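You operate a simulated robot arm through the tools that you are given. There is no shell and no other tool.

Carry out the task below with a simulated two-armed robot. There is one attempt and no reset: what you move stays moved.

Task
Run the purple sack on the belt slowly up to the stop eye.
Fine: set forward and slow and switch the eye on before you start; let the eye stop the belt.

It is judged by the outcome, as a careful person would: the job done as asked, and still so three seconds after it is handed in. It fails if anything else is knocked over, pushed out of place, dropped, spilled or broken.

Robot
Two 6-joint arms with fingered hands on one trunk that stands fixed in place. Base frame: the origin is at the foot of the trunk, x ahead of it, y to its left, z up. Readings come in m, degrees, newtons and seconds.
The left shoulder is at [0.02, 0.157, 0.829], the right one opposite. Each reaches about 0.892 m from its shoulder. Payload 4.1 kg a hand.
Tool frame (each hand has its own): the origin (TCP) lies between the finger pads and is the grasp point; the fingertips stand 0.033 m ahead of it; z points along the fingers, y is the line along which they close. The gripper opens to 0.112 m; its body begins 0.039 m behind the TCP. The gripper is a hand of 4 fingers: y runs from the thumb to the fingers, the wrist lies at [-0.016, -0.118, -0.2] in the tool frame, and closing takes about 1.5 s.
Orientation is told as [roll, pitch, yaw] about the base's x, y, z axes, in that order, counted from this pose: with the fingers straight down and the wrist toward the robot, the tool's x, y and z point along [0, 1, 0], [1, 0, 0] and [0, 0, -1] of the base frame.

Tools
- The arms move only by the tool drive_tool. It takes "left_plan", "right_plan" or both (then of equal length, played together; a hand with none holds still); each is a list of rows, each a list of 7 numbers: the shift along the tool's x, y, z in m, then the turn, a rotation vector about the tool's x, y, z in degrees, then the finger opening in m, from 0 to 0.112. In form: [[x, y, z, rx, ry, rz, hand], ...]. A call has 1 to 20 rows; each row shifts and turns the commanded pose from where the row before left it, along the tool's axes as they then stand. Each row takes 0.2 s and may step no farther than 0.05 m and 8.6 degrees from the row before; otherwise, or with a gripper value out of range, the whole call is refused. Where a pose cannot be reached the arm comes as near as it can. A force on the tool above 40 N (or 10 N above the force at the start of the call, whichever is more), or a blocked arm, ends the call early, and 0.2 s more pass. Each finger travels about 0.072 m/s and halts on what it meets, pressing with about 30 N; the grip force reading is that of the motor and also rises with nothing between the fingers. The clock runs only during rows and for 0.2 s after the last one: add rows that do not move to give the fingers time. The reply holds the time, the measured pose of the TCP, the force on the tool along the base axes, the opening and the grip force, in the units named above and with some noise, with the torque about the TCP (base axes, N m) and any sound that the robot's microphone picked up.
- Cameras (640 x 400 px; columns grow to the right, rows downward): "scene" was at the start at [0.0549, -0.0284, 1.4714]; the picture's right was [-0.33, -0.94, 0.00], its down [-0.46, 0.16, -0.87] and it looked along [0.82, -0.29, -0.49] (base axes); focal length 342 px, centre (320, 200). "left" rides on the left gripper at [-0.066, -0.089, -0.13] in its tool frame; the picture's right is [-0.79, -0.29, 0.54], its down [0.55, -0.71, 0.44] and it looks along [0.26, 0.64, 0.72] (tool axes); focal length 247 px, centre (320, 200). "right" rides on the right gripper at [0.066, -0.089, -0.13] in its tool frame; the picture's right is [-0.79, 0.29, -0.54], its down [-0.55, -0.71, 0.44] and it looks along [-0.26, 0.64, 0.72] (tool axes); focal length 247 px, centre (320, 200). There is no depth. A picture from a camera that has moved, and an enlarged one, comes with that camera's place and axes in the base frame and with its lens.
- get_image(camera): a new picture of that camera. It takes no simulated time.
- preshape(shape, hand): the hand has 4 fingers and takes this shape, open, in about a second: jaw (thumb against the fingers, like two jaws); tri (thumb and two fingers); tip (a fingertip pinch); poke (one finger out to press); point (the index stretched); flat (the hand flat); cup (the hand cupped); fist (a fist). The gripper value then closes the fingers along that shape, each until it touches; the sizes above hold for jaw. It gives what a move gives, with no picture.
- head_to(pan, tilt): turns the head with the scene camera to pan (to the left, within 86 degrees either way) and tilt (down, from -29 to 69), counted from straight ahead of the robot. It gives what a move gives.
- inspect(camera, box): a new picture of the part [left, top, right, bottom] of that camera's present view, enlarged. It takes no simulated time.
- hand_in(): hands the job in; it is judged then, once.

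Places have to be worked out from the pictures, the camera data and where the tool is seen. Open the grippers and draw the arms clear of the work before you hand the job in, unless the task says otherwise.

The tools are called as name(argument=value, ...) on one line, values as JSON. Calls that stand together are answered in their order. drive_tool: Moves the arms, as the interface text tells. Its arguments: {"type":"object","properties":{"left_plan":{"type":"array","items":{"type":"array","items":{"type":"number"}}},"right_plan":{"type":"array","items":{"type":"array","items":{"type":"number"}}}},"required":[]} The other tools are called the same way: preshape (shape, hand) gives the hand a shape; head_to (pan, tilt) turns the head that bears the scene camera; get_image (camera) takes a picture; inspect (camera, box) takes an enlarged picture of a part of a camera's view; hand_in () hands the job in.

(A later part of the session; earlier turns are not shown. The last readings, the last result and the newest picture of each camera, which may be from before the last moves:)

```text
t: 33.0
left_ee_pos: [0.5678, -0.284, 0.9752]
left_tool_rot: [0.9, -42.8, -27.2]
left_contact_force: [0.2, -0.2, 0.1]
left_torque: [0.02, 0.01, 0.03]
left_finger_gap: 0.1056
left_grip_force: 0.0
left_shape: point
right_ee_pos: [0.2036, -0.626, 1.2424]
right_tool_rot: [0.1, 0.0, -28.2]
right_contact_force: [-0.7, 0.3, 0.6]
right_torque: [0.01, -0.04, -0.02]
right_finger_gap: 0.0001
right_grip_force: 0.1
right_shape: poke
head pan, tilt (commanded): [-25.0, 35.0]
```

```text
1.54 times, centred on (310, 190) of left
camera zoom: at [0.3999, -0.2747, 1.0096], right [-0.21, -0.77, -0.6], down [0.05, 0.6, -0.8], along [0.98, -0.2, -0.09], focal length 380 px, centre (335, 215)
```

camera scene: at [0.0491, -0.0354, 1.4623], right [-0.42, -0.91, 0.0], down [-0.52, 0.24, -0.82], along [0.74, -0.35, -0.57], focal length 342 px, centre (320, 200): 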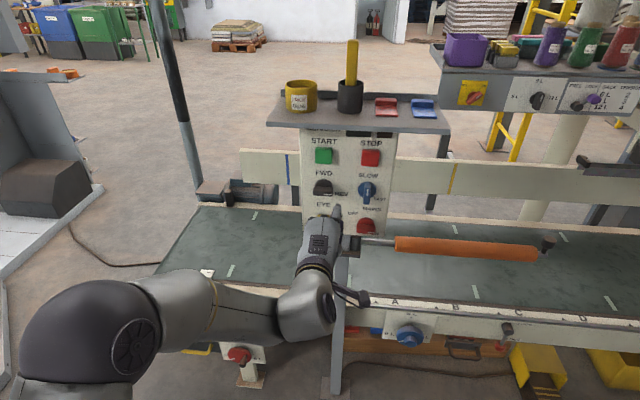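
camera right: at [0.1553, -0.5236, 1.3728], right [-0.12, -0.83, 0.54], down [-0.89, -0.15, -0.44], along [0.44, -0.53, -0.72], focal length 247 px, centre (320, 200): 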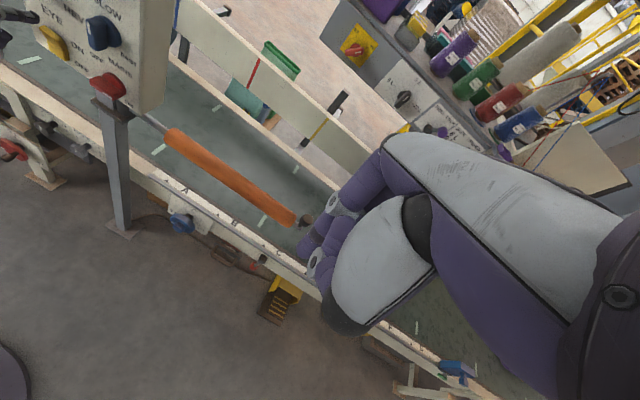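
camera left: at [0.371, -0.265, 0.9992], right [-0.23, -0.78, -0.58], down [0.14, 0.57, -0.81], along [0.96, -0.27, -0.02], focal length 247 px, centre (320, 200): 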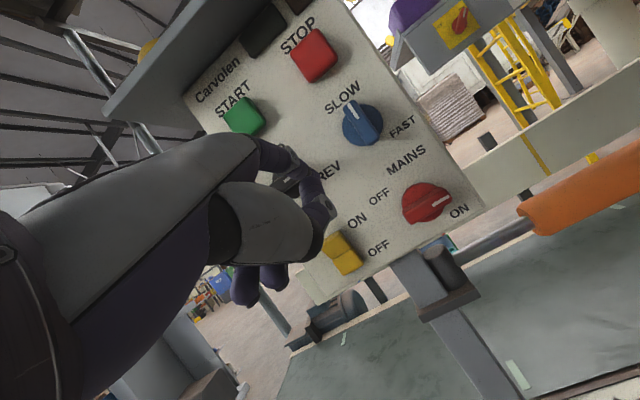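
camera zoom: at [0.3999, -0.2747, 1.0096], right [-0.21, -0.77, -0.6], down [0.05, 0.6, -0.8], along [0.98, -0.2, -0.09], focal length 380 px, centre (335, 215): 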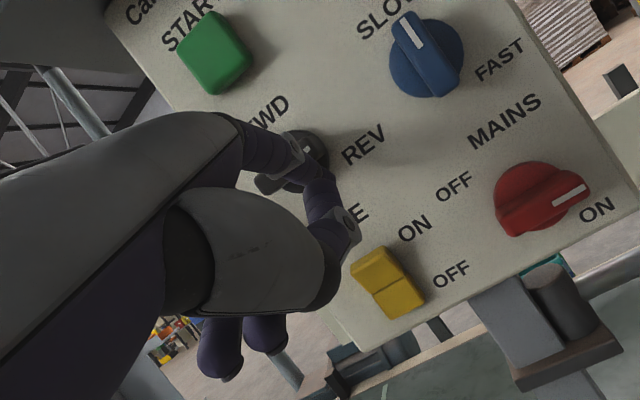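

Reachable with no contact. Tip offset is about (+17, −28) mm from the knob centre. Now I push up along the arc.

drive_tool(left_plan=[[0, 0.0064, -0.007, 0, 0, 0, 0], [-0.007, 0.0075, -0.0081, 0, 0, 0, 0], [-0.0005, 0.0088, -0.0096, 0, 0, 0, 0], [0, 0, 0, 0, 0, 0, 0]])

inspect(camera="scene", box=[280, 140, 400, 250])

inspect(camera="left", box=[200, 60, 420, 320])

```text
t: 34.0
left_ee_pos: [0.562, -0.2909, 1.0089]
left_tool_rot: [0.9, -42.7, -27.2]
left_contact_force: [0.0, 0.5, 0.4]
left_torque: [0.01, 0.02, -0.01]
left_finger_gap: 0.1056
left_grip_force: 0.1
left_shape: point
right_ee_pos: [0.2023, -0.6234, 1.2415]
right_tool_rot: [0.0, -0.1, -28.2]
right_contact_force: [-0.1, -0.8, -0.1]
right_torque: [0.01, 0.04, 0.03]
right_finger_gap: 0.0
right_grip_force: 0.2
right_shape: poke
head pan, tilt (commanded): [-25.0, 35.0]
```

```text
3.64 times, centred on (340, 195) of scene
camera zoom: at [0.0491, -0.0354, 1.4623], right [-0.42, -0.91, 0.0], down [-0.52, 0.24, -0.82], along [0.74, -0.35, -0.57], focal length 1244 px, centre (247, 218)
```

zoom: 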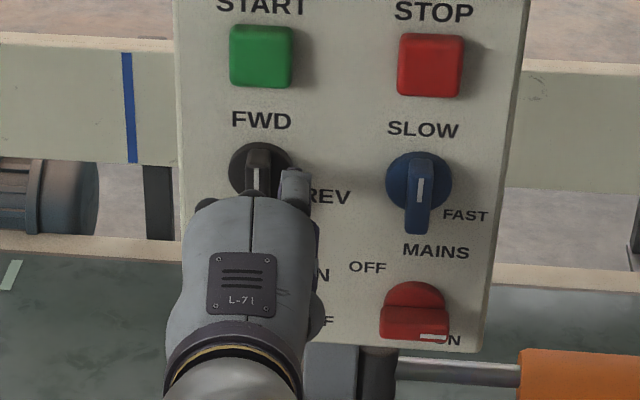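

```text
1.54 times, centred on (310, 190) of left
camera zoom: at [0.3951, -0.2814, 1.0429], right [-0.21, -0.77, -0.6], down [0.05, 0.6, -0.8], along [0.98, -0.2, -0.09], focal length 380 px, centre (335, 215)
```

zoom: 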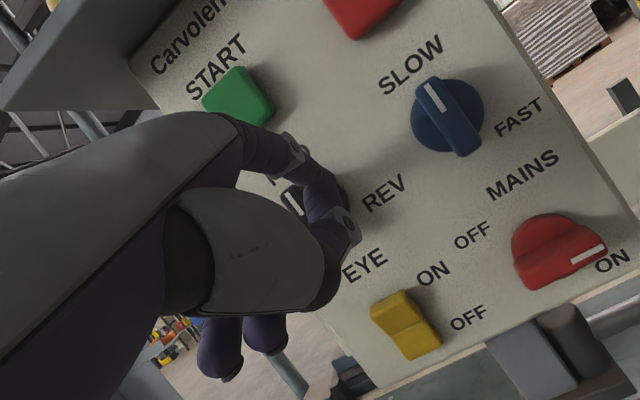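

FWD is set too: mark up on both selectors. I withdraw, pitch the hand down 8° for reach, and bring the tip in front of the upper (ON) half of the yellow EYE rocker.

drive_tool(left_plan=[[-0.004, 0, 0, 0, 0, 0, 0], [0.0023, -0.0234, -0.0216, 0, 0, 0, 0], [0, 0, 0, 4, 0, 0, 0], [0, 0, 0, 4, 0, 0, 0], [0, -0.0135, 0.0195, 0, 0, 0, 0], [0, -0.0135, 0.0195, 0, 0, 0, 0], [0.013, -0.0135, 0.0195, 0, 0, 0, 0], [0.0135, 0, 0, 0, 0, 0, 0], [0, 0, 0, 0, 0, 0, 0]])

inspect(camera="scene", box=[280, 140, 400, 250])

inspect(camera="left", box=[200, 60, 420, 320])

inspect(camera="right", box=[0, 0, 160, 110])

```text
t: 36.0
left_ee_pos: [0.547, -0.2542, 0.9378]
left_tool_rot: [0.8, -34.8, -27.2]
left_contact_force: [0.3, -0.1, -1.1]
left_torque: [0.01, 0.02, -0.02]
left_finger_gap: 0.1056
left_grip_force: 0.1
left_shape: point
right_ee_pos: [0.2028, -0.6231, 1.2423]
right_tool_rot: [-0.1, -0.1, -28.2]
right_contact_force: [-0.7, 0.0, -0.5]
right_torque: [0.0, 0.0, 0.0]
right_finger_gap: 0.0
right_grip_force: 0.0
right_shape: poke
head pan, tilt (commanded): [-25.0, 35.0]
```

```text
3.64 times, centred on (340, 195) of scene
camera zoom: at [0.0491, -0.0354, 1.4623], right [-0.42, -0.91, 0.0], down [-0.52, 0.24, -0.82], along [0.74, -0.35, -0.57], focal length 1244 px, centre (247, 218)
```

zoom: 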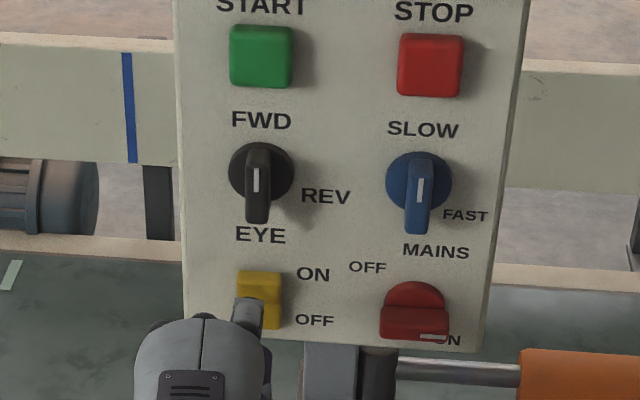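

```text
1.54 times, centred on (310, 190) of left
camera zoom: at [0.3843, -0.2469, 0.9933], right [-0.29, -0.73, -0.61], down [-0.05, 0.65, -0.76], along [0.96, -0.19, -0.22], focal length 380 px, centre (335, 215)
```

zoom: 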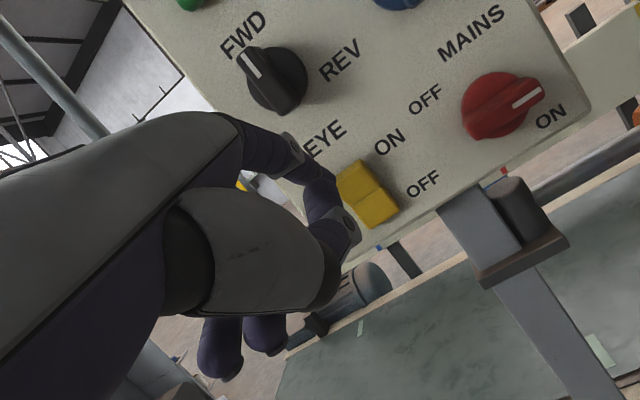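

```text
3.64 times, centred on (80, 55) of right
camera zoom: at [0.1553, -0.5236, 1.3728], right [-0.12, -0.83, 0.54], down [-0.89, -0.15, -0.44], along [0.44, -0.53, -0.72], focal length 898 px, centre (1193, 727)
```

zoom: 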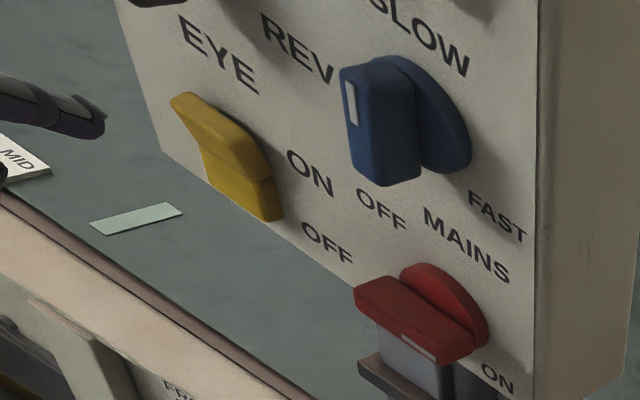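

Both levers read FWD and SLOW. The tip is in front of the upper (ON) half of the EYE rocker, at e≈−0.058, z≈0.96, n≈0.679. I press in gently to about n 0.725.

drive_tool(left_plan=[[-0.0014, 0.0164, 0.0114, 0, 0, 0, 0], [-0.0009, 0.0098, 0.0068, 0, 0, 0, 0], [-0.0007, 0.0082, 0.0057, 0, 0, 0, 0], [-0.0003, 0.0033, 0.0023, 0, 0, 0, 0]])

inspect(camera="scene", box=[280, 140, 400, 250])

inspect(camera="right", box=[0, 0, 160, 110])

inspect(camera="left", box=[200, 60, 420, 320])

```text
t: 37.0
left_ee_pos: [0.5855, -0.2788, 0.9371]
left_tool_rot: [0.7, -35.0, -27.0]
left_contact_force: [1.3, -0.4, 0.4]
left_torque: [0.01, 0.01, 0.02]
left_finger_gap: 0.1057
left_grip_force: 0.1
left_shape: point
right_ee_pos: [0.2031, -0.6248, 1.2415]
right_tool_rot: [0.1, -0.1, -28.2]
right_contact_force: [0.1, 0.4, -0.1]
right_torque: [-0.02, -0.03, -0.01]
right_finger_gap: 0.0001
right_grip_force: 0.1
right_shape: poke
head pan, tilt (commanded): [-25.0, 35.0]
```

```text
3.64 times, centred on (340, 195) of scene
camera zoom: at [0.0491, -0.0354, 1.4623], right [-0.42, -0.91, 0.0], down [-0.52, 0.24, -0.82], along [0.74, -0.35, -0.57], focal length 1244 px, centre (247, 218)
```

zoom: 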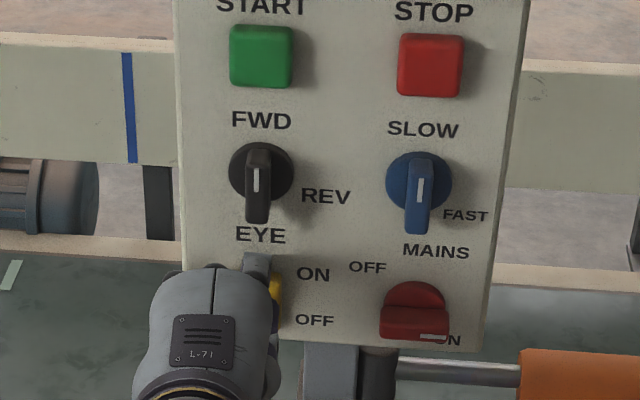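

```text
3.64 times, centred on (80, 55) of right
camera zoom: at [0.1553, -0.5236, 1.3728], right [-0.12, -0.83, 0.54], down [-0.89, -0.15, -0.44], along [0.44, -0.53, -0.72], focal length 898 px, centre (1193, 727)
```

zoom: 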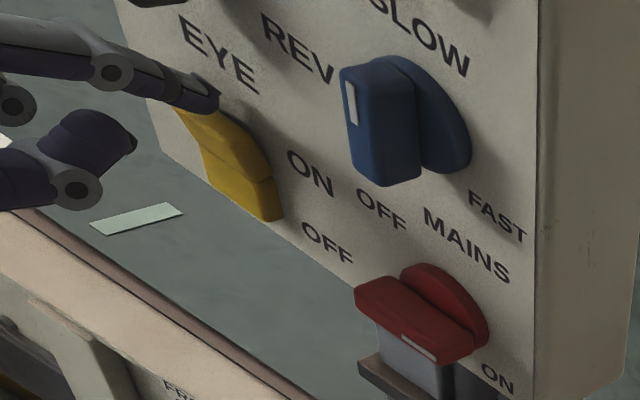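

```text
1.54 times, centred on (310, 190) of left
camera zoom: at [0.4235, -0.2709, 0.9931], right [-0.29, -0.73, -0.61], down [-0.05, 0.65, -0.76], along [0.96, -0.19, -0.22], focal length 380 px, centre (335, 215)
```

zoom: 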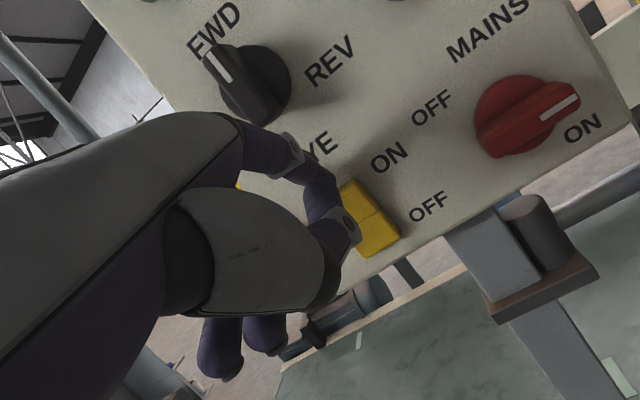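

The finger slipped in just above the rocker, whose top is at z≈0.955, so it hasn't switched. I back off, drop 15 mm to its upper-half centre at z≈0.944, and press again.

drive_tool(left_plan=[[0.0021, -0.0246, -0.0171, 0, 0, 0, 0], [0, -0.0083, 0.0119, 0, 0, 0, 0], [0, 0, 0, 0, 0, 0, 0], [-0.0014, 0.0164, 0.0114, 0, 0, 0, 0], [-0.0004, 0.0041, 0.0028, 0, 0, 0, 0], [-0.0003, 0.0041, 0.0029, 0, 0, 0, 0]])

inspect(camera="scene", box=[280, 140, 400, 250])

inspect(camera="right", box=[0, 0, 160, 110])

```text
t: 38.4
left_ee_pos: [0.5835, -0.278, 0.9245]
left_tool_rot: [0.8, -35.0, -27.2]
left_contact_force: [-14.8, 8.3, 6.5]
left_torque: [-0.45, -0.63, -0.27]
left_finger_gap: 0.1054
left_grip_force: 0.1
left_shape: point
right_ee_pos: [0.202, -0.6233, 1.2417]
right_tool_rot: [0.1, 0.0, -28.2]
right_contact_force: [0.0, -1.1, 0.7]
right_torque: [-0.01, 0.02, 0.02]
right_finger_gap: 0.0002
right_grip_force: 0.0
right_shape: poke
head pan, tilt (commanded): [-25.0, 35.0]
```

```text
3.64 times, centred on (340, 195) of scene
camera zoom: at [0.0483, -0.035, 1.4623], right [-0.42, -0.91, 0.0], down [-0.52, 0.24, -0.82], along [0.74, -0.35, -0.57], focal length 1244 px, centre (247, 218)
```

zoom: 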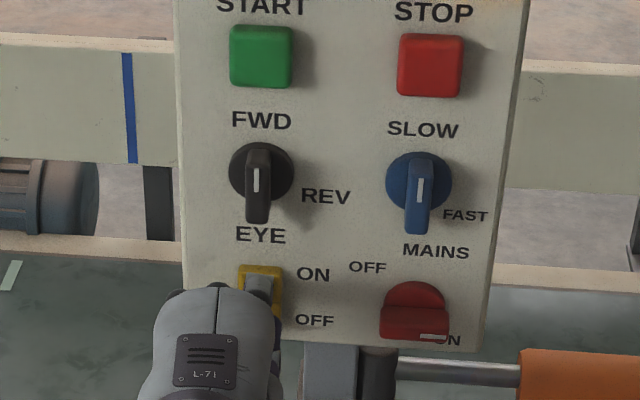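

```text
3.64 times, centred on (80, 55) of right
camera zoom: at [0.1547, -0.5232, 1.3731], right [-0.12, -0.83, 0.54], down [-0.89, -0.15, -0.44], along [0.45, -0.53, -0.72], focal length 898 px, centre (1193, 727)
```

zoom: 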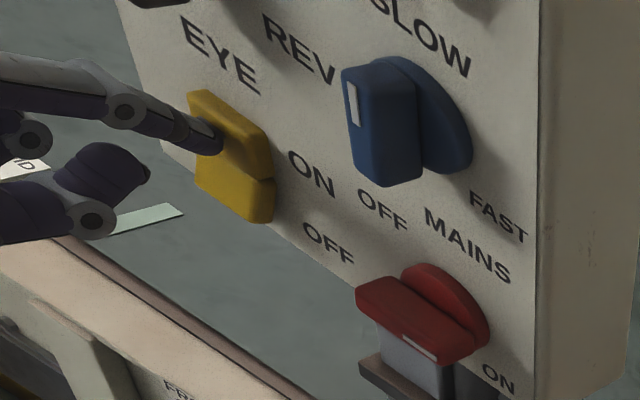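

The rocker has flipped: its upper (ON) half is in and the lower half stands out, with about 18 N on the finger. I withdraw straight back and check that it stays.

drive_tool(left_plan=[[0.0014, -0.0164, -0.0114, 0, 0, 0, 0], [0.0018, -0.0205, -0.0143, 0, 0, 0, 0], [0, 0, 0, 0, 0, 0, 0]])

inspect(camera="scene", box=[280, 140, 400, 250])

inspect(camera="right", box=[0, 0, 160, 110])

get_image(camera="left")

```text
t: 39.2
left_ee_pos: [0.5462, -0.254, 0.9239]
left_tool_rot: [0.8, -34.8, -27.1]
left_contact_force: [0.3, 0.3, -0.6]
left_torque: [-0.03, -0.01, 0.01]
left_finger_gap: 0.1056
left_grip_force: 0.1
left_shape: point
right_ee_pos: [0.2031, -0.6243, 1.2425]
right_tool_rot: [0.0, 0.0, -28.2]
right_contact_force: [-0.3, -0.3, -0.7]
right_torque: [-0.01, 0.0, -0.04]
right_finger_gap: 0.0001
right_grip_force: 0.0
right_shape: poke
head pan, tilt (commanded): [-25.0, 35.0]
```

```text
3.64 times, centred on (340, 195) of scene
camera zoom: at [0.0491, -0.0354, 1.4623], right [-0.42, -0.91, 0.0], down [-0.52, 0.24, -0.82], along [0.74, -0.35, -0.57], focal length 1244 px, centre (247, 218)
```

zoom: 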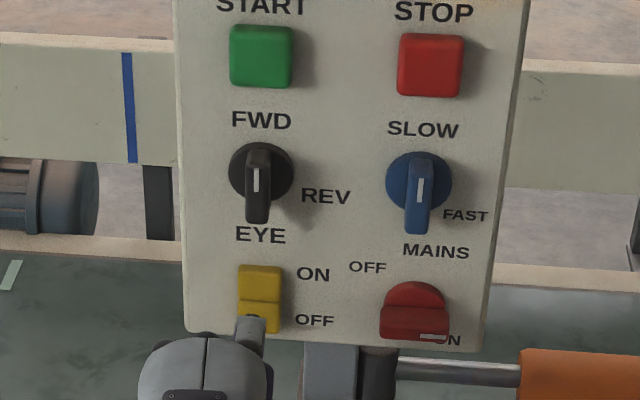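

```text
3.64 times, centred on (80, 55) of right
camera zoom: at [0.1554, -0.5236, 1.3728], right [-0.12, -0.83, 0.54], down [-0.89, -0.15, -0.44], along [0.44, -0.53, -0.72], focal length 898 px, centre (1193, 727)
```

zoom: 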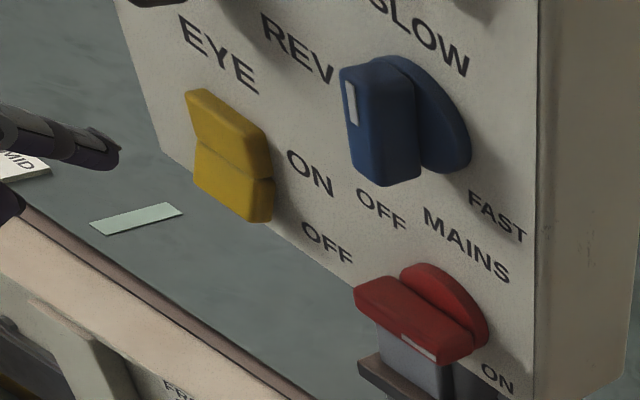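

```text
taken
camera left: at [0.3839, -0.248, 0.9793], right [-0.29, -0.73, -0.61], down [-0.05, 0.65, -0.76], along [0.96, -0.19, -0.22], focal length 247 px, centre (320, 200)
```

left: 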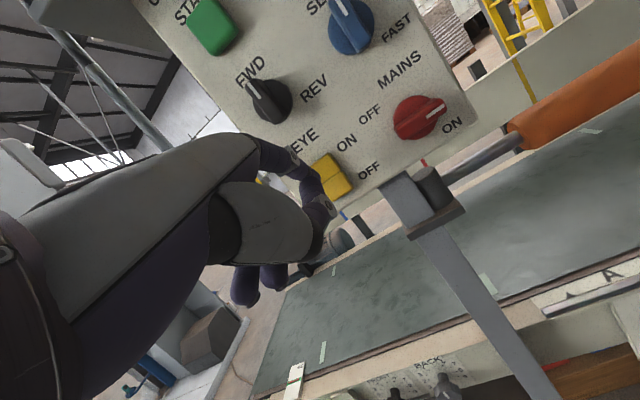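

EYE is on: the upper half stays in. Now I raise the finger in front of the panel to the START button, keeping clear of the levers and below the shelf, and check alignment before pressing.

drive_tool(left_plan=[[0.0009, -0.0098, -0.0068, 0, 0, 0, 0], [0, 0.0171, -0.0246, 0, 0, 0, 0], [0, 0.0171, -0.0246, 0, 0, 0, 0], [0, 0.0171, -0.0246, 0, 0, 0, 0], [0, 0.0171, -0.0246, 0, 0, 0, 0], [0, 0.0171, -0.0246, 0, 0, 0, 0], [0, 0, 0, -4, 0, 0, 0], [0, 0, 0, -4, 0, 0, 0], [0, 0, 0, 0, 0, 0, 0]])

get_image(camera="scene")

inspect(camera="scene", box=[260, 100, 400, 230])

get_image(camera="left")

```text
t: 41.2
left_ee_pos: [0.5362, -0.2489, 1.0731]
left_tool_rot: [0.9, -42.9, -27.2]
left_contact_force: [-0.3, -0.1, -0.5]
left_torque: [-0.01, 0.03, 0.02]
left_finger_gap: 0.1057
left_grip_force: 0.0
left_shape: point
right_ee_pos: [0.2028, -0.6244, 1.2427]
right_tool_rot: [0.0, 0.0, -28.3]
right_contact_force: [-0.2, 0.0, 0.9]
right_torque: [-0.01, -0.03, 0.01]
right_finger_gap: 0.0
right_grip_force: 0.0
right_shape: poke
head pan, tilt (commanded): [-25.0, 35.0]
```

```text
taken
camera scene: at [0.0491, -0.0354, 1.4623], right [-0.42, -0.91, 0.0], down [-0.52, 0.24, -0.82], along [0.74, -0.35, -0.57], focal length 342 px, centre (320, 200)
```

scene: 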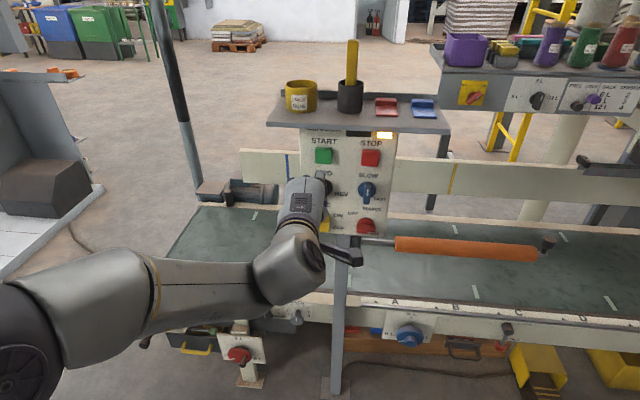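

```text
3.08 times, centred on (330, 165) of scene
camera zoom: at [0.0491, -0.0354, 1.4623], right [-0.42, -0.91, 0.0], down [-0.52, 0.24, -0.82], along [0.74, -0.35, -0.57], focal length 1053 px, centre (289, 308)
```

zoom: 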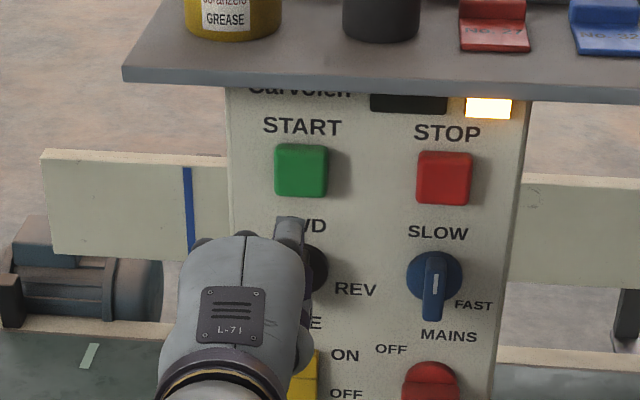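

```text
taken
camera left: at [0.3687, -0.2389, 1.1071], right [-0.21, -0.77, -0.6], down [0.05, 0.6, -0.8], along [0.98, -0.2, -0.09], focal length 247 px, centre (320, 200)
```

left: 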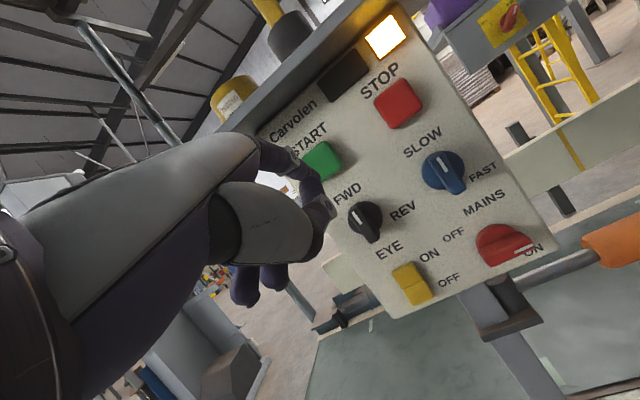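

An amber lamp came on at the panel top once the eye was switched on. I zoom to check it before starting.

inspect(camera="left", box=[250, 0, 460, 180])

head_to(pan=-62, tilt=28)

get_image(camera="scene")

```text
2.22 times, centred on (355, 90) of left
camera zoom: at [0.3687, -0.2389, 1.1071], right [-0.21, -0.77, -0.6], down [0.05, 0.6, -0.8], along [0.98, -0.2, -0.09], focal length 549 px, centre (242, 444)
```

zoom: 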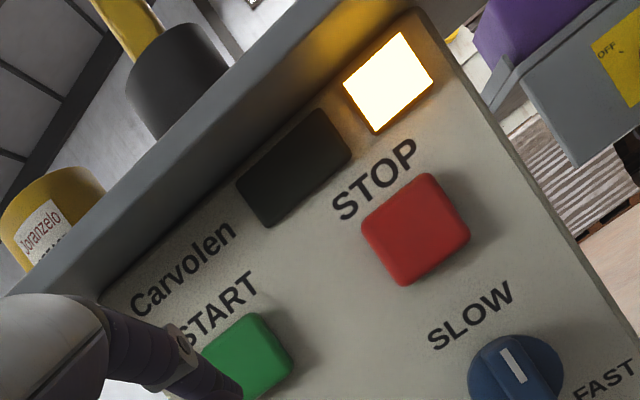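

```text
t: 42.2
left_ee_pos: [0.5371, -0.2488, 1.0735]
left_tool_rot: [0.9, -42.8, -27.2]
left_contact_force: [0.0, 0.9, -1.0]
left_torque: [-0.02, 0.0, 0.02]
left_finger_gap: 0.1055
left_grip_force: 0.1
left_shape: point
right_ee_pos: [0.2026, -0.6251, 1.2409]
right_tool_rot: [0.0, 0.0, -28.1]
right_contact_force: [-0.3, 0.3, 0.1]
right_torque: [-0.02, 0.03, 0.02]
right_finger_gap: 0.0001
right_grip_force: 0.0
right_shape: poke
head pan, tilt (commanded): [-62.0, 28.0]
```

```text
taken
camera scene: at [0.0122, -0.0787, 1.4733], right [-0.88, -0.47, 0.0], down [-0.22, 0.41, -0.88], along [0.42, -0.78, -0.47], focal length 342 px, centre (320, 200)
```

scene: 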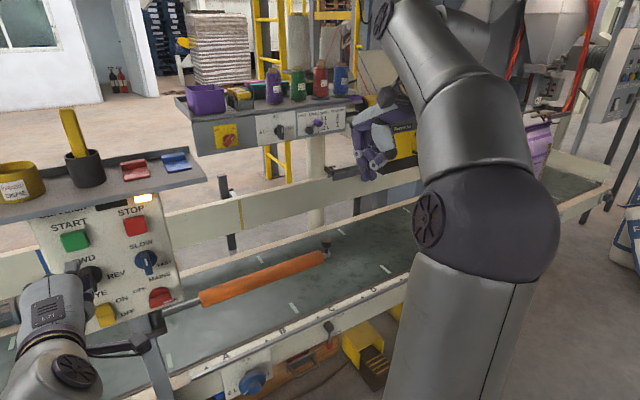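

The lamp is simply the lit eye/ready window. All three settings are in place, and this view shows both the panel and the sack end. I press START now, centred at e≈−0.056, z≈1.119, creeping in.

drive_tool(left_plan=[[-0.0014, 0.0235, 0.0041, 0, 0, 0, 0], [-0.0014, 0.0146, 0.0136, 0, 0, 0, 0], [-0.0006, 0.0058, 0.0054, 0, 0, 0, 0], [-0.0004, 0.0044, 0.0041, 0, 0, 0, 0]])

get_image(camera="scene")

inspect(camera="left", box=[200, 60, 420, 320])

```text
t: 43.2
left_ee_pos: [0.5831, -0.2759, 1.0868]
left_tool_rot: [0.9, -42.9, -27.2]
left_contact_force: [-2.4, 1.0, 0.5]
left_torque: [-0.12, -0.18, -0.07]
left_finger_gap: 0.1056
left_grip_force: 0.0
left_shape: point
right_ee_pos: [0.2027, -0.6231, 1.2419]
right_tool_rot: [0.0, 0.0, -28.3]
right_contact_force: [0.9, 0.9, 0.3]
right_torque: [-0.01, 0.0, -0.01]
right_finger_gap: 0.0001
right_grip_force: 0.1
right_shape: poke
head pan, tilt (commanded): [-62.0, 28.0]
```

```text
taken
camera scene: at [0.0119, -0.0786, 1.4733], right [-0.88, -0.47, 0.0], down [-0.22, 0.41, -0.88], along [0.41, -0.78, -0.47], focal length 342 px, centre (320, 200)
```

scene: 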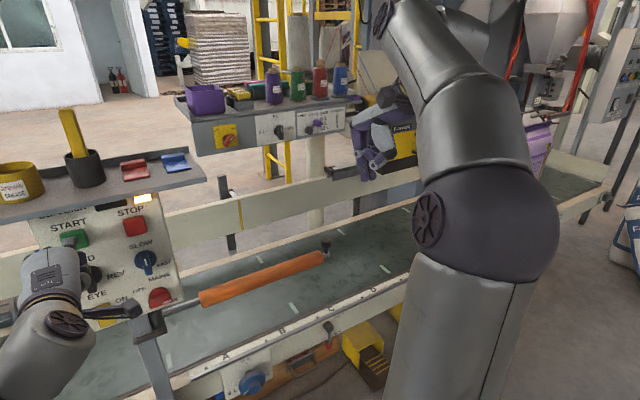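

```text
1.54 times, centred on (310, 190) of left
camera zoom: at [0.4159, -0.2663, 1.1209], right [-0.21, -0.77, -0.6], down [0.05, 0.6, -0.8], along [0.98, -0.2, -0.09], focal length 380 px, centre (335, 215)
```

zoom: 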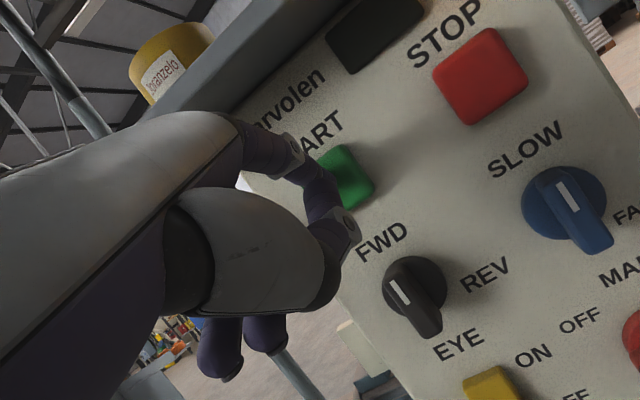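

Contact with START just began (about 2.6 N, no movement yet). I press another few millimetres.

drive_tool(left_plan=[[-0.0003, 0.0029, 0.0027, 0, 0, 0, 0], [-0.0003, 0.0029, 0.0027, 0, 0, 0, 0]])

get_image(camera="scene")

```text
t: 43.8
left_ee_pos: [0.5892, -0.2797, 1.0894]
left_tool_rot: [0.8, -43.2, -27.1]
left_contact_force: [-24.6, 18.0, 10.5]
left_torque: [-1.07, -1.34, -0.12]
left_finger_gap: 0.1058
left_grip_force: 0.0
left_shape: point
right_ee_pos: [0.2023, -0.6222, 1.2427]
right_tool_rot: [0.0, -0.1, -28.2]
right_contact_force: [0.0, 0.8, 0.1]
right_torque: [0.01, -0.04, 0.01]
right_finger_gap: 0.0
right_grip_force: 0.0
right_shape: poke
head pan, tilt (commanded): [-62.0, 28.0]
heard: click
```

```text
taken
camera scene: at [0.0107, -0.0777, 1.4733], right [-0.88, -0.47, 0.0], down [-0.22, 0.41, -0.88], along [0.42, -0.78, -0.47], focal length 342 px, centre (320, 200)
```

scene: 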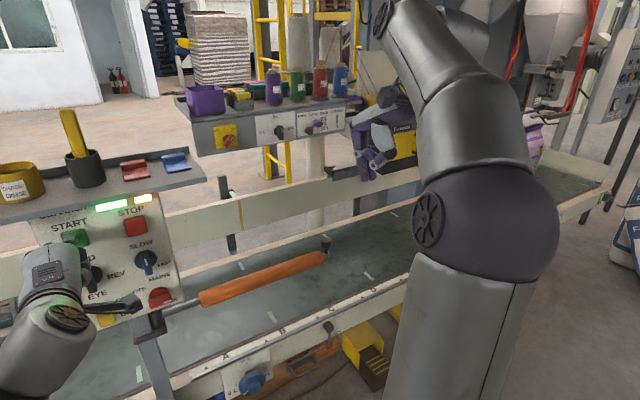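

There was a click, the green run lamp lit, and the belt marks have moved, with the sack heading toward the panel. I release START and withdraw the finger straight back.

drive_tool(left_plan=[[0.0014, -0.0146, -0.0136, 0, 0, 0, 0], [0.0018, -0.0183, -0.017, 0, 0, 0, 0], [0.0018, -0.0183, -0.017, 0, 0, 0, 0]])

get_image(camera="scene")

```text
t: 44.6
left_ee_pos: [0.5286, -0.2465, 1.0855]
left_tool_rot: [1.0, -42.9, -27.1]
left_contact_force: [-0.2, -0.2, 0.0]
left_torque: [0.01, -0.01, 0.01]
left_finger_gap: 0.1056
left_grip_force: 0.0
left_shape: point
right_ee_pos: [0.2035, -0.625, 1.2419]
right_tool_rot: [0.1, 0.0, -28.3]
right_contact_force: [0.8, -0.7, -0.3]
right_torque: [0.03, -0.01, 0.0]
right_finger_gap: 0.0
right_grip_force: 0.1
right_shape: poke
head pan, tilt (commanded): [-62.0, 28.0]
```

```text
taken
camera scene: at [0.0124, -0.0789, 1.4733], right [-0.88, -0.47, 0.0], down [-0.22, 0.41, -0.88], along [0.41, -0.78, -0.47], focal length 342 px, centre (320, 200)
```

scene: 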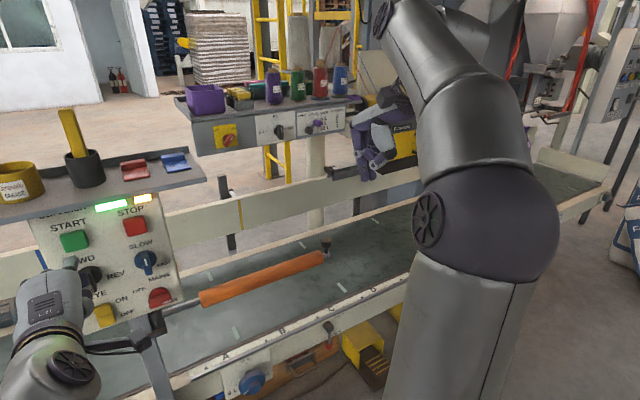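

The finger is clear, the green lamp stays lit and the belt is running. I let it run in short steps and watch the sack.

drive_tool(left_plan=[[0, 0, 0, 0, 0, 0, 0], [0, 0, 0, 0, 0, 0, 0], [0, 0, 0, 0, 0, 0, 0], [0, 0, 0, 0, 0, 0, 0]])

get_image(camera="scene")

get_image(camera="right")

```text
t: 45.6
left_ee_pos: [0.5266, -0.2459, 1.0855]
left_tool_rot: [0.9, -42.8, -27.3]
left_contact_force: [0.8, 0.7, -0.1]
left_torque: [0.02, 0.01, -0.02]
left_finger_gap: 0.1055
left_grip_force: 0.1
left_shape: point
right_ee_pos: [0.2026, -0.6237, 1.2419]
right_tool_rot: [0.0, 0.0, -28.2]
right_contact_force: [0.7, 0.3, -0.5]
right_torque: [0.01, 0.03, 0.01]
right_finger_gap: 0.0003
right_grip_force: 0.1
right_shape: poke
head pan, tilt (commanded): [-62.0, 28.0]
```

```text
taken
camera scene: at [0.0121, -0.0787, 1.4733], right [-0.88, -0.47, 0.0], down [-0.22, 0.41, -0.88], along [0.41, -0.78, -0.47], focal length 342 px, centre (320, 200)
```

scene: 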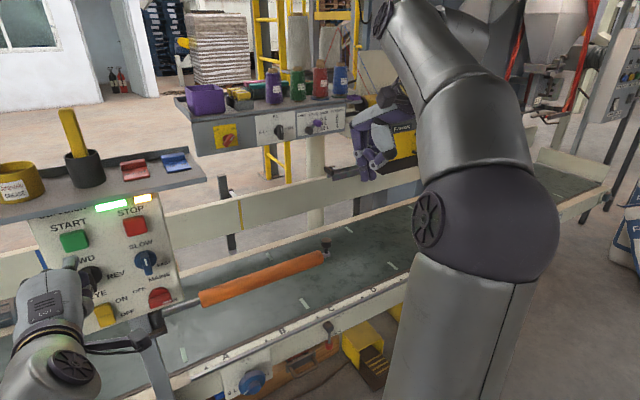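

```text
taken
camera right: at [0.1554, -0.5236, 1.3728], right [-0.12, -0.83, 0.54], down [-0.89, -0.15, -0.44], along [0.44, -0.53, -0.72], focal length 247 px, centre (320, 200)
```

right: 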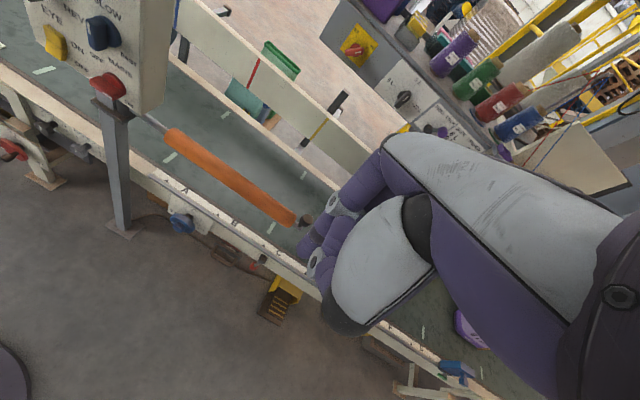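

The sack now shows in the right camera at lower right, coming along upright. I continue in one-second steps.

drive_tool(left_plan=[[0, 0, 0, 0, 0, 0, 0], [0, 0, 0, 0, 0, 0, 0], [0, 0, 0, 0, 0, 0, 0], [0, 0, 0, 0, 0, 0, 0]])

get_image(camera="right")

get_image(camera="scene")

```text
t: 46.6
left_ee_pos: [0.5276, -0.2458, 1.0861]
left_tool_rot: [0.9, -42.9, -27.2]
left_contact_force: [-0.2, 0.3, 0.6]
left_torque: [-0.02, -0.05, 0.01]
left_finger_gap: 0.1058
left_grip_force: 0.1
left_shape: point
right_ee_pos: [0.2019, -0.6247, 1.2418]
right_tool_rot: [-0.1, 0.0, -28.2]
right_contact_force: [0.6, 0.2, 0.3]
right_torque: [0.03, 0.02, -0.01]
right_finger_gap: 0.0
right_grip_force: 0.1
right_shape: poke
head pan, tilt (commanded): [-62.0, 28.0]
```

```text
taken
camera right: at [0.1554, -0.5236, 1.3728], right [-0.12, -0.83, 0.54], down [-0.89, -0.15, -0.44], along [0.44, -0.53, -0.72], focal length 247 px, centre (320, 200)
```

right: 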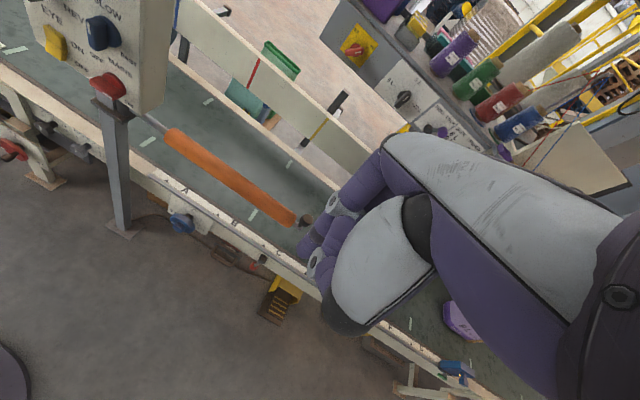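

```text
taken
camera scene: at [0.0121, -0.0787, 1.4733], right [-0.88, -0.47, 0.0], down [-0.22, 0.41, -0.88], along [0.41, -0.78, -0.47], focal length 342 px, centre (320, 200)
```

scene: 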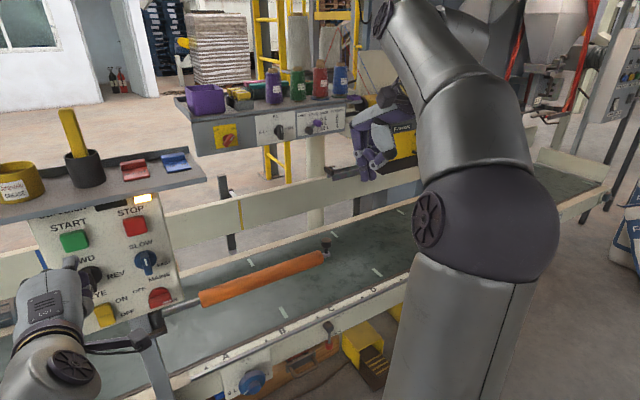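

The green run lamp has gone out and amber stays on, so the eye may have stopped the belt. I let a moment pass and compare.

drive_tool(left_plan=[[0, 0, 0, 0, 0, 0, 0], [0, 0, 0, 0, 0, 0, 0]])

get_image(camera="right")

inspect(camera="right", box=[360, 260, 560, 400])

inspect(camera="scene", box=[20, 170, 210, 330])

```text
t: 47.2
left_ee_pos: [0.5285, -0.2469, 1.0858]
left_tool_rot: [0.9, -42.9, -27.2]
left_contact_force: [0.0, -0.1, 0.5]
left_torque: [-0.03, -0.02, 0.01]
left_finger_gap: 0.1055
left_grip_force: 0.0
left_shape: point
right_ee_pos: [0.2028, -0.624, 1.2416]
right_tool_rot: [0.0, 0.0, -28.3]
right_contact_force: [0.2, -0.1, -0.4]
right_torque: [0.03, 0.01, -0.02]
right_finger_gap: 0.0
right_grip_force: 0.1
right_shape: poke
head pan, tilt (commanded): [-62.0, 28.0]
```

```text
taken
camera right: at [0.1554, -0.5236, 1.3728], right [-0.12, -0.83, 0.54], down [-0.89, -0.15, -0.44], along [0.44, -0.53, -0.72], focal length 247 px, centre (320, 200)
```

right: 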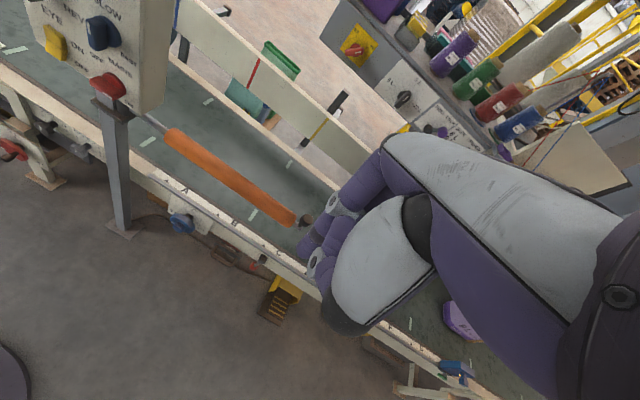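

```text
2.86 times, centred on (460, 330) of right
camera zoom: at [0.1554, -0.5236, 1.3728], right [-0.12, -0.83, 0.54], down [-0.89, -0.15, -0.44], along [0.44, -0.53, -0.72], focal length 706 px, centre (-80, -171)
```

zoom: 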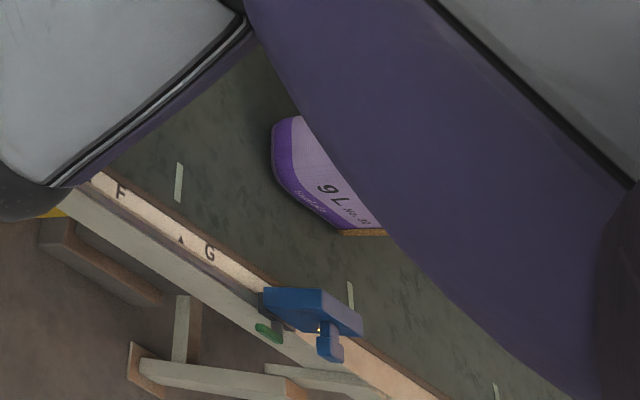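

```text
2.50 times, centred on (115, 250) of scene
camera zoom: at [0.0121, -0.0787, 1.4733], right [-0.88, -0.47, 0.0], down [-0.22, 0.41, -0.88], along [0.41, -0.78, -0.47], focal length 855 px, centre (832, 75)
```

zoom: 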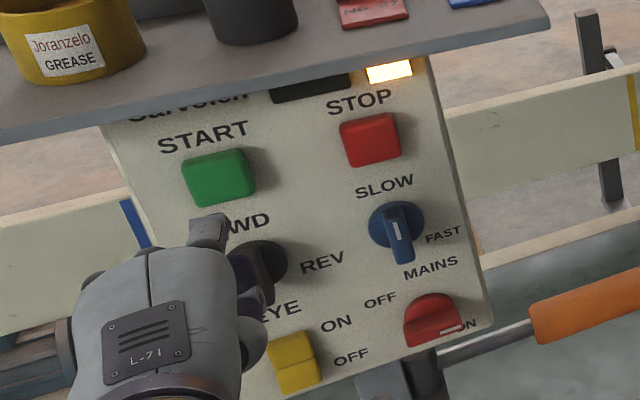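

The belt has stopped: the sack and belt marks are identical 0.6 s apart. The blue photo-eye on the front rail is at e≈1.45, and the sack's leading lower edge computes to e≈1.47, so it stopped right at the eye. I now draw the left hand back from the panel and up to its original area.

drive_tool(left_plan=[[0, -0.0219, -0.0205, 4, 0, 0, 0], [0, -0.0219, -0.0205, 4, 0, 0, 0], [0, -0.0131, -0.0336, 8, 0, 0, 0], [0, -0.0176, -0.0314, 8, 0, 0, 0], [0, -0.0219, -0.0287, 8, 0, 0, 0], [0, -0.0257, -0.0253, 8, 0, 0, 0]])

get_image(camera="scene")

```text
t: 48.6
left_ee_pos: [0.3699, -0.1649, 1.1703]
left_tool_rot: [0.7, -2.7, -26.7]
left_contact_force: [-0.4, 0.9, 1.0]
left_torque: [-0.01, 0.02, -0.02]
left_finger_gap: 0.1056
left_grip_force: 0.1
left_shape: point
right_ee_pos: [0.2025, -0.6246, 1.2425]
right_tool_rot: [0.1, 0.0, -28.2]
right_contact_force: [0.0, 0.2, 0.6]
right_torque: [-0.01, -0.02, 0.03]
right_finger_gap: 0.0
right_grip_force: 0.0
right_shape: poke
head pan, tilt (commanded): [-62.0, 28.0]
```

```text
taken
camera scene: at [0.0123, -0.0787, 1.4733], right [-0.88, -0.47, 0.0], down [-0.22, 0.41, -0.88], along [0.41, -0.78, -0.47], focal length 342 px, centre (320, 200)
```

scene: 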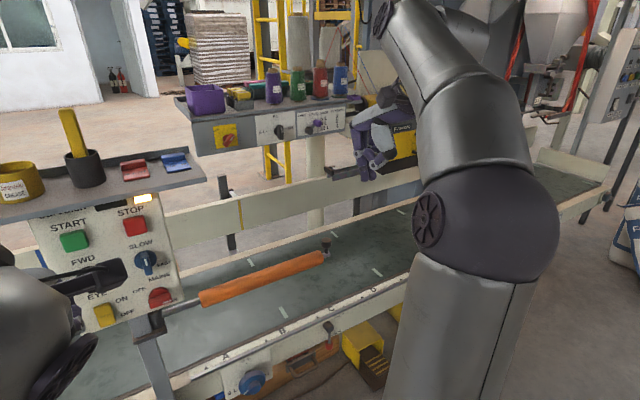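

The left hand is clear of the panel. I continue it up to its start area and yaw the right hand so its camera can see the sack and eye fully.

drive_tool(left_plan=[[0.0206, -0.025, -0.026, 0, 0, 0, 0], [0.0206, -0.025, -0.026, 0, 0, 0, 0], [0.0206, -0.025, -0.026, 0, 0, 0, 0], [0.0206, -0.025, -0.026, 0, 0, 0, 0]], right_plan=[[0, 0, 0, 0, 0, 8, 0], [0, 0, 0, 0, 0, 8, 0], [0, 0, 0, 0, 0, 8, 0], [0, 0, 0, 0, 0, 8, 0]])

get_image(camera="right")

get_image(camera="scene")

```text
t: 49.6
left_ee_pos: [0.3121, -0.0442, 1.2689]
left_tool_rot: [0.7, -2.7, -26.8]
left_contact_force: [-0.6, 0.0, 0.2]
left_torque: [0.03, 0.0, 0.01]
left_finger_gap: 0.1057
left_grip_force: 0.2
left_shape: point
right_ee_pos: [0.2025, -0.6237, 1.2411]
right_tool_rot: [0.0, 0.0, -60.4]
right_contact_force: [-0.5, 0.2, -0.4]
right_torque: [0.05, -0.01, -0.01]
right_finger_gap: 0.0
right_grip_force: 0.0
right_shape: poke
head pan, tilt (commanded): [-62.0, 28.0]
```

```text
taken
camera right: at [0.2159, -0.514, 1.373], right [-0.55, -0.64, 0.54], down [-0.83, 0.34, -0.44], along [0.09, -0.69, -0.72], focal length 247 px, centre (320, 200)
```

right: 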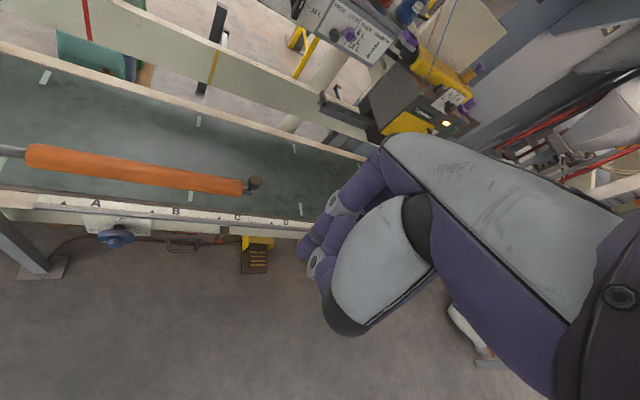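

```text
taken
camera scene: at [0.0123, -0.0792, 1.4732], right [-0.88, -0.47, 0.0], down [-0.22, 0.41, -0.88], along [0.41, -0.78, -0.47], focal length 342 px, centre (320, 200)
```

scene: 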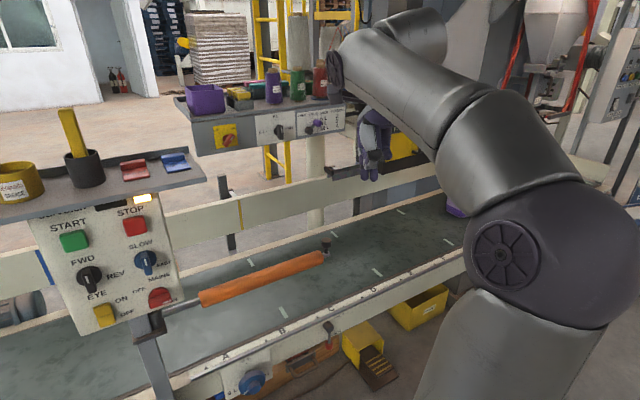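

The sack is still hidden by the right elbow. I yaw the right hand back and move it to the earlier low position, from which the head could see the far belt.

drive_tool(right_plan=[[0, 0, 0, 0, 0, -8, 0], [0, 0, 0, 0, 0, -8, 0], [0, 0, 0, 0, 0, -8, 0], [0, 0, 0, 0, 0, -8, 0], [0.035, 0, 0.02, 0, 0, 0, 0], [0.035, 0, 0.02, 0, 0, 0, 0], [0.035, 0, 0.02, 0, 0, 0, 0], [0.035, 0, 0.02, 0, 0, 0, 0], [0.03, 0, 0.03, 0, 0, 0, 0], [0.03, 0, 0.03, 0, 0, 0, 0], [0.03, 0, 0.03, 0, 0, 0, 0], [0.03, 0, 0.03, 0, 0, 0, 0]])

head_to(pan=-75, tilt=25)

get_image(camera="scene")

get_image(camera="right")

```text
t: 52.2
left_ee_pos: [0.3114, -0.0447, 1.27]
left_tool_rot: [0.7, -2.8, -26.6]
left_contact_force: [0.0, 0.1, -0.1]
left_torque: [-0.01, -0.02, -0.02]
left_finger_gap: 0.1058
left_grip_force: 0.0
left_shape: point
right_ee_pos: [0.325, -0.3928, 1.0407]
right_tool_rot: [0.0, 0.0, -28.2]
right_contact_force: [-0.8, -0.2, -0.8]
right_torque: [-0.01, 0.0, 0.02]
right_finger_gap: 0.0
right_grip_force: 0.1
right_shape: poke
head pan, tilt (commanded): [-62.0, 28.0]
```

```text
t: 53.0
left_ee_pos: [0.3125, -0.0443, 1.2686]
left_tool_rot: [0.7, -2.8, -26.6]
left_contact_force: [0.0, 0.0, 0.5]
left_torque: [0.02, -0.03, 0.0]
left_finger_gap: 0.1054
left_grip_force: 0.0
left_shape: point
right_ee_pos: [0.3262, -0.3941, 1.0399]
right_tool_rot: [-0.1, 0.0, -28.2]
right_contact_force: [-0.8, 0.1, -0.1]
right_torque: [0.0, 0.05, 0.01]
right_finger_gap: 0.0002
right_grip_force: 0.1
right_shape: poke
head pan, tilt (commanded): [-75.0, 25.0]
```

```text
taken
camera scene: at [-0.0068, -0.0872, 1.4781], right [-0.97, -0.26, 0.0], down [-0.11, 0.41, -0.91], along [0.24, -0.88, -0.42], focal length 342 px, centre (320, 200)
```

scene: 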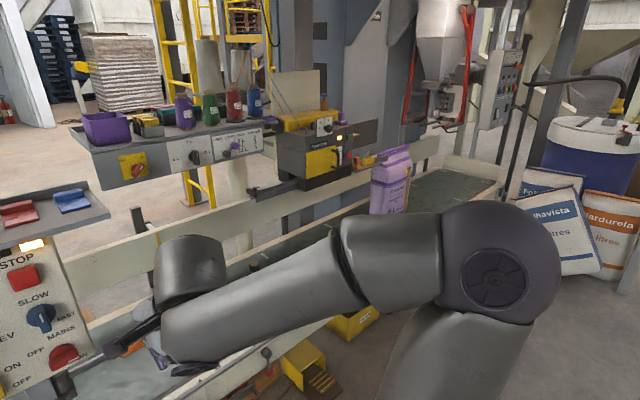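

```text
taken
camera right: at [0.2781, -0.2935, 1.172], right [-0.12, -0.83, 0.54], down [-0.89, -0.15, -0.44], along [0.44, -0.53, -0.72], focal length 247 px, centre (320, 200)
```

right: 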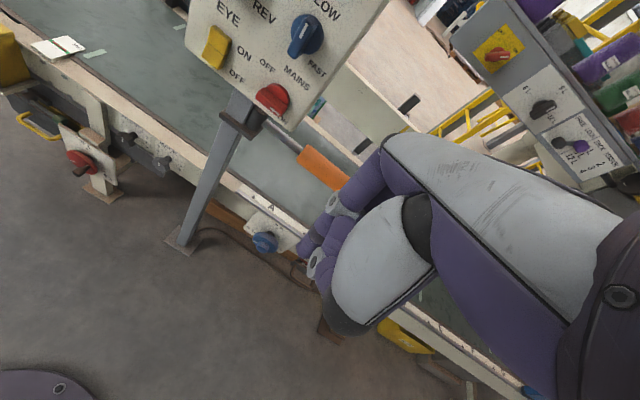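

The sack is standing upright on the belt and the green lamp is off. I zoom in on it.

inspect(camera="scene", box=[340, 120, 500, 230])

inspect(camera="scene", box=[0, 180, 140, 400])

```text
3.64 times, centred on (420, 175) of scene
camera zoom: at [-0.0068, -0.0872, 1.4781], right [-0.97, -0.26, 0.0], down [-0.11, 0.41, -0.91], along [0.24, -0.88, -0.42], focal length 1244 px, centre (-44, 291)
```

zoom: 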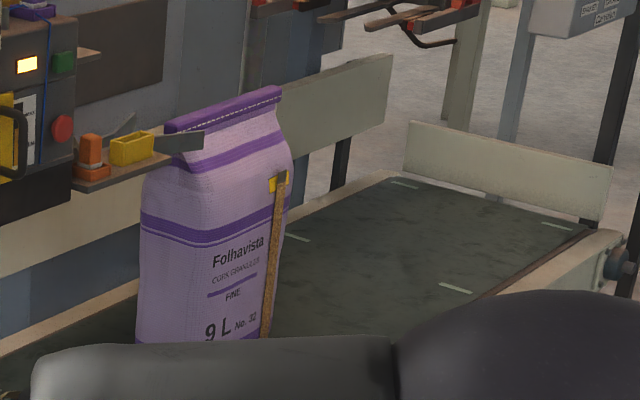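

```text
1.82 times, centred on (70, 290) of scene
camera zoom: at [-0.0068, -0.0872, 1.4781], right [-0.97, -0.26, 0.0], down [-0.11, 0.41, -0.91], along [0.24, -0.88, -0.42], focal length 622 px, centre (774, 36)
```

zoom: 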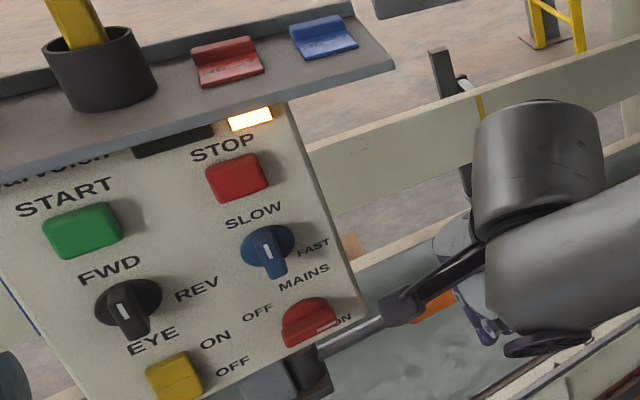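

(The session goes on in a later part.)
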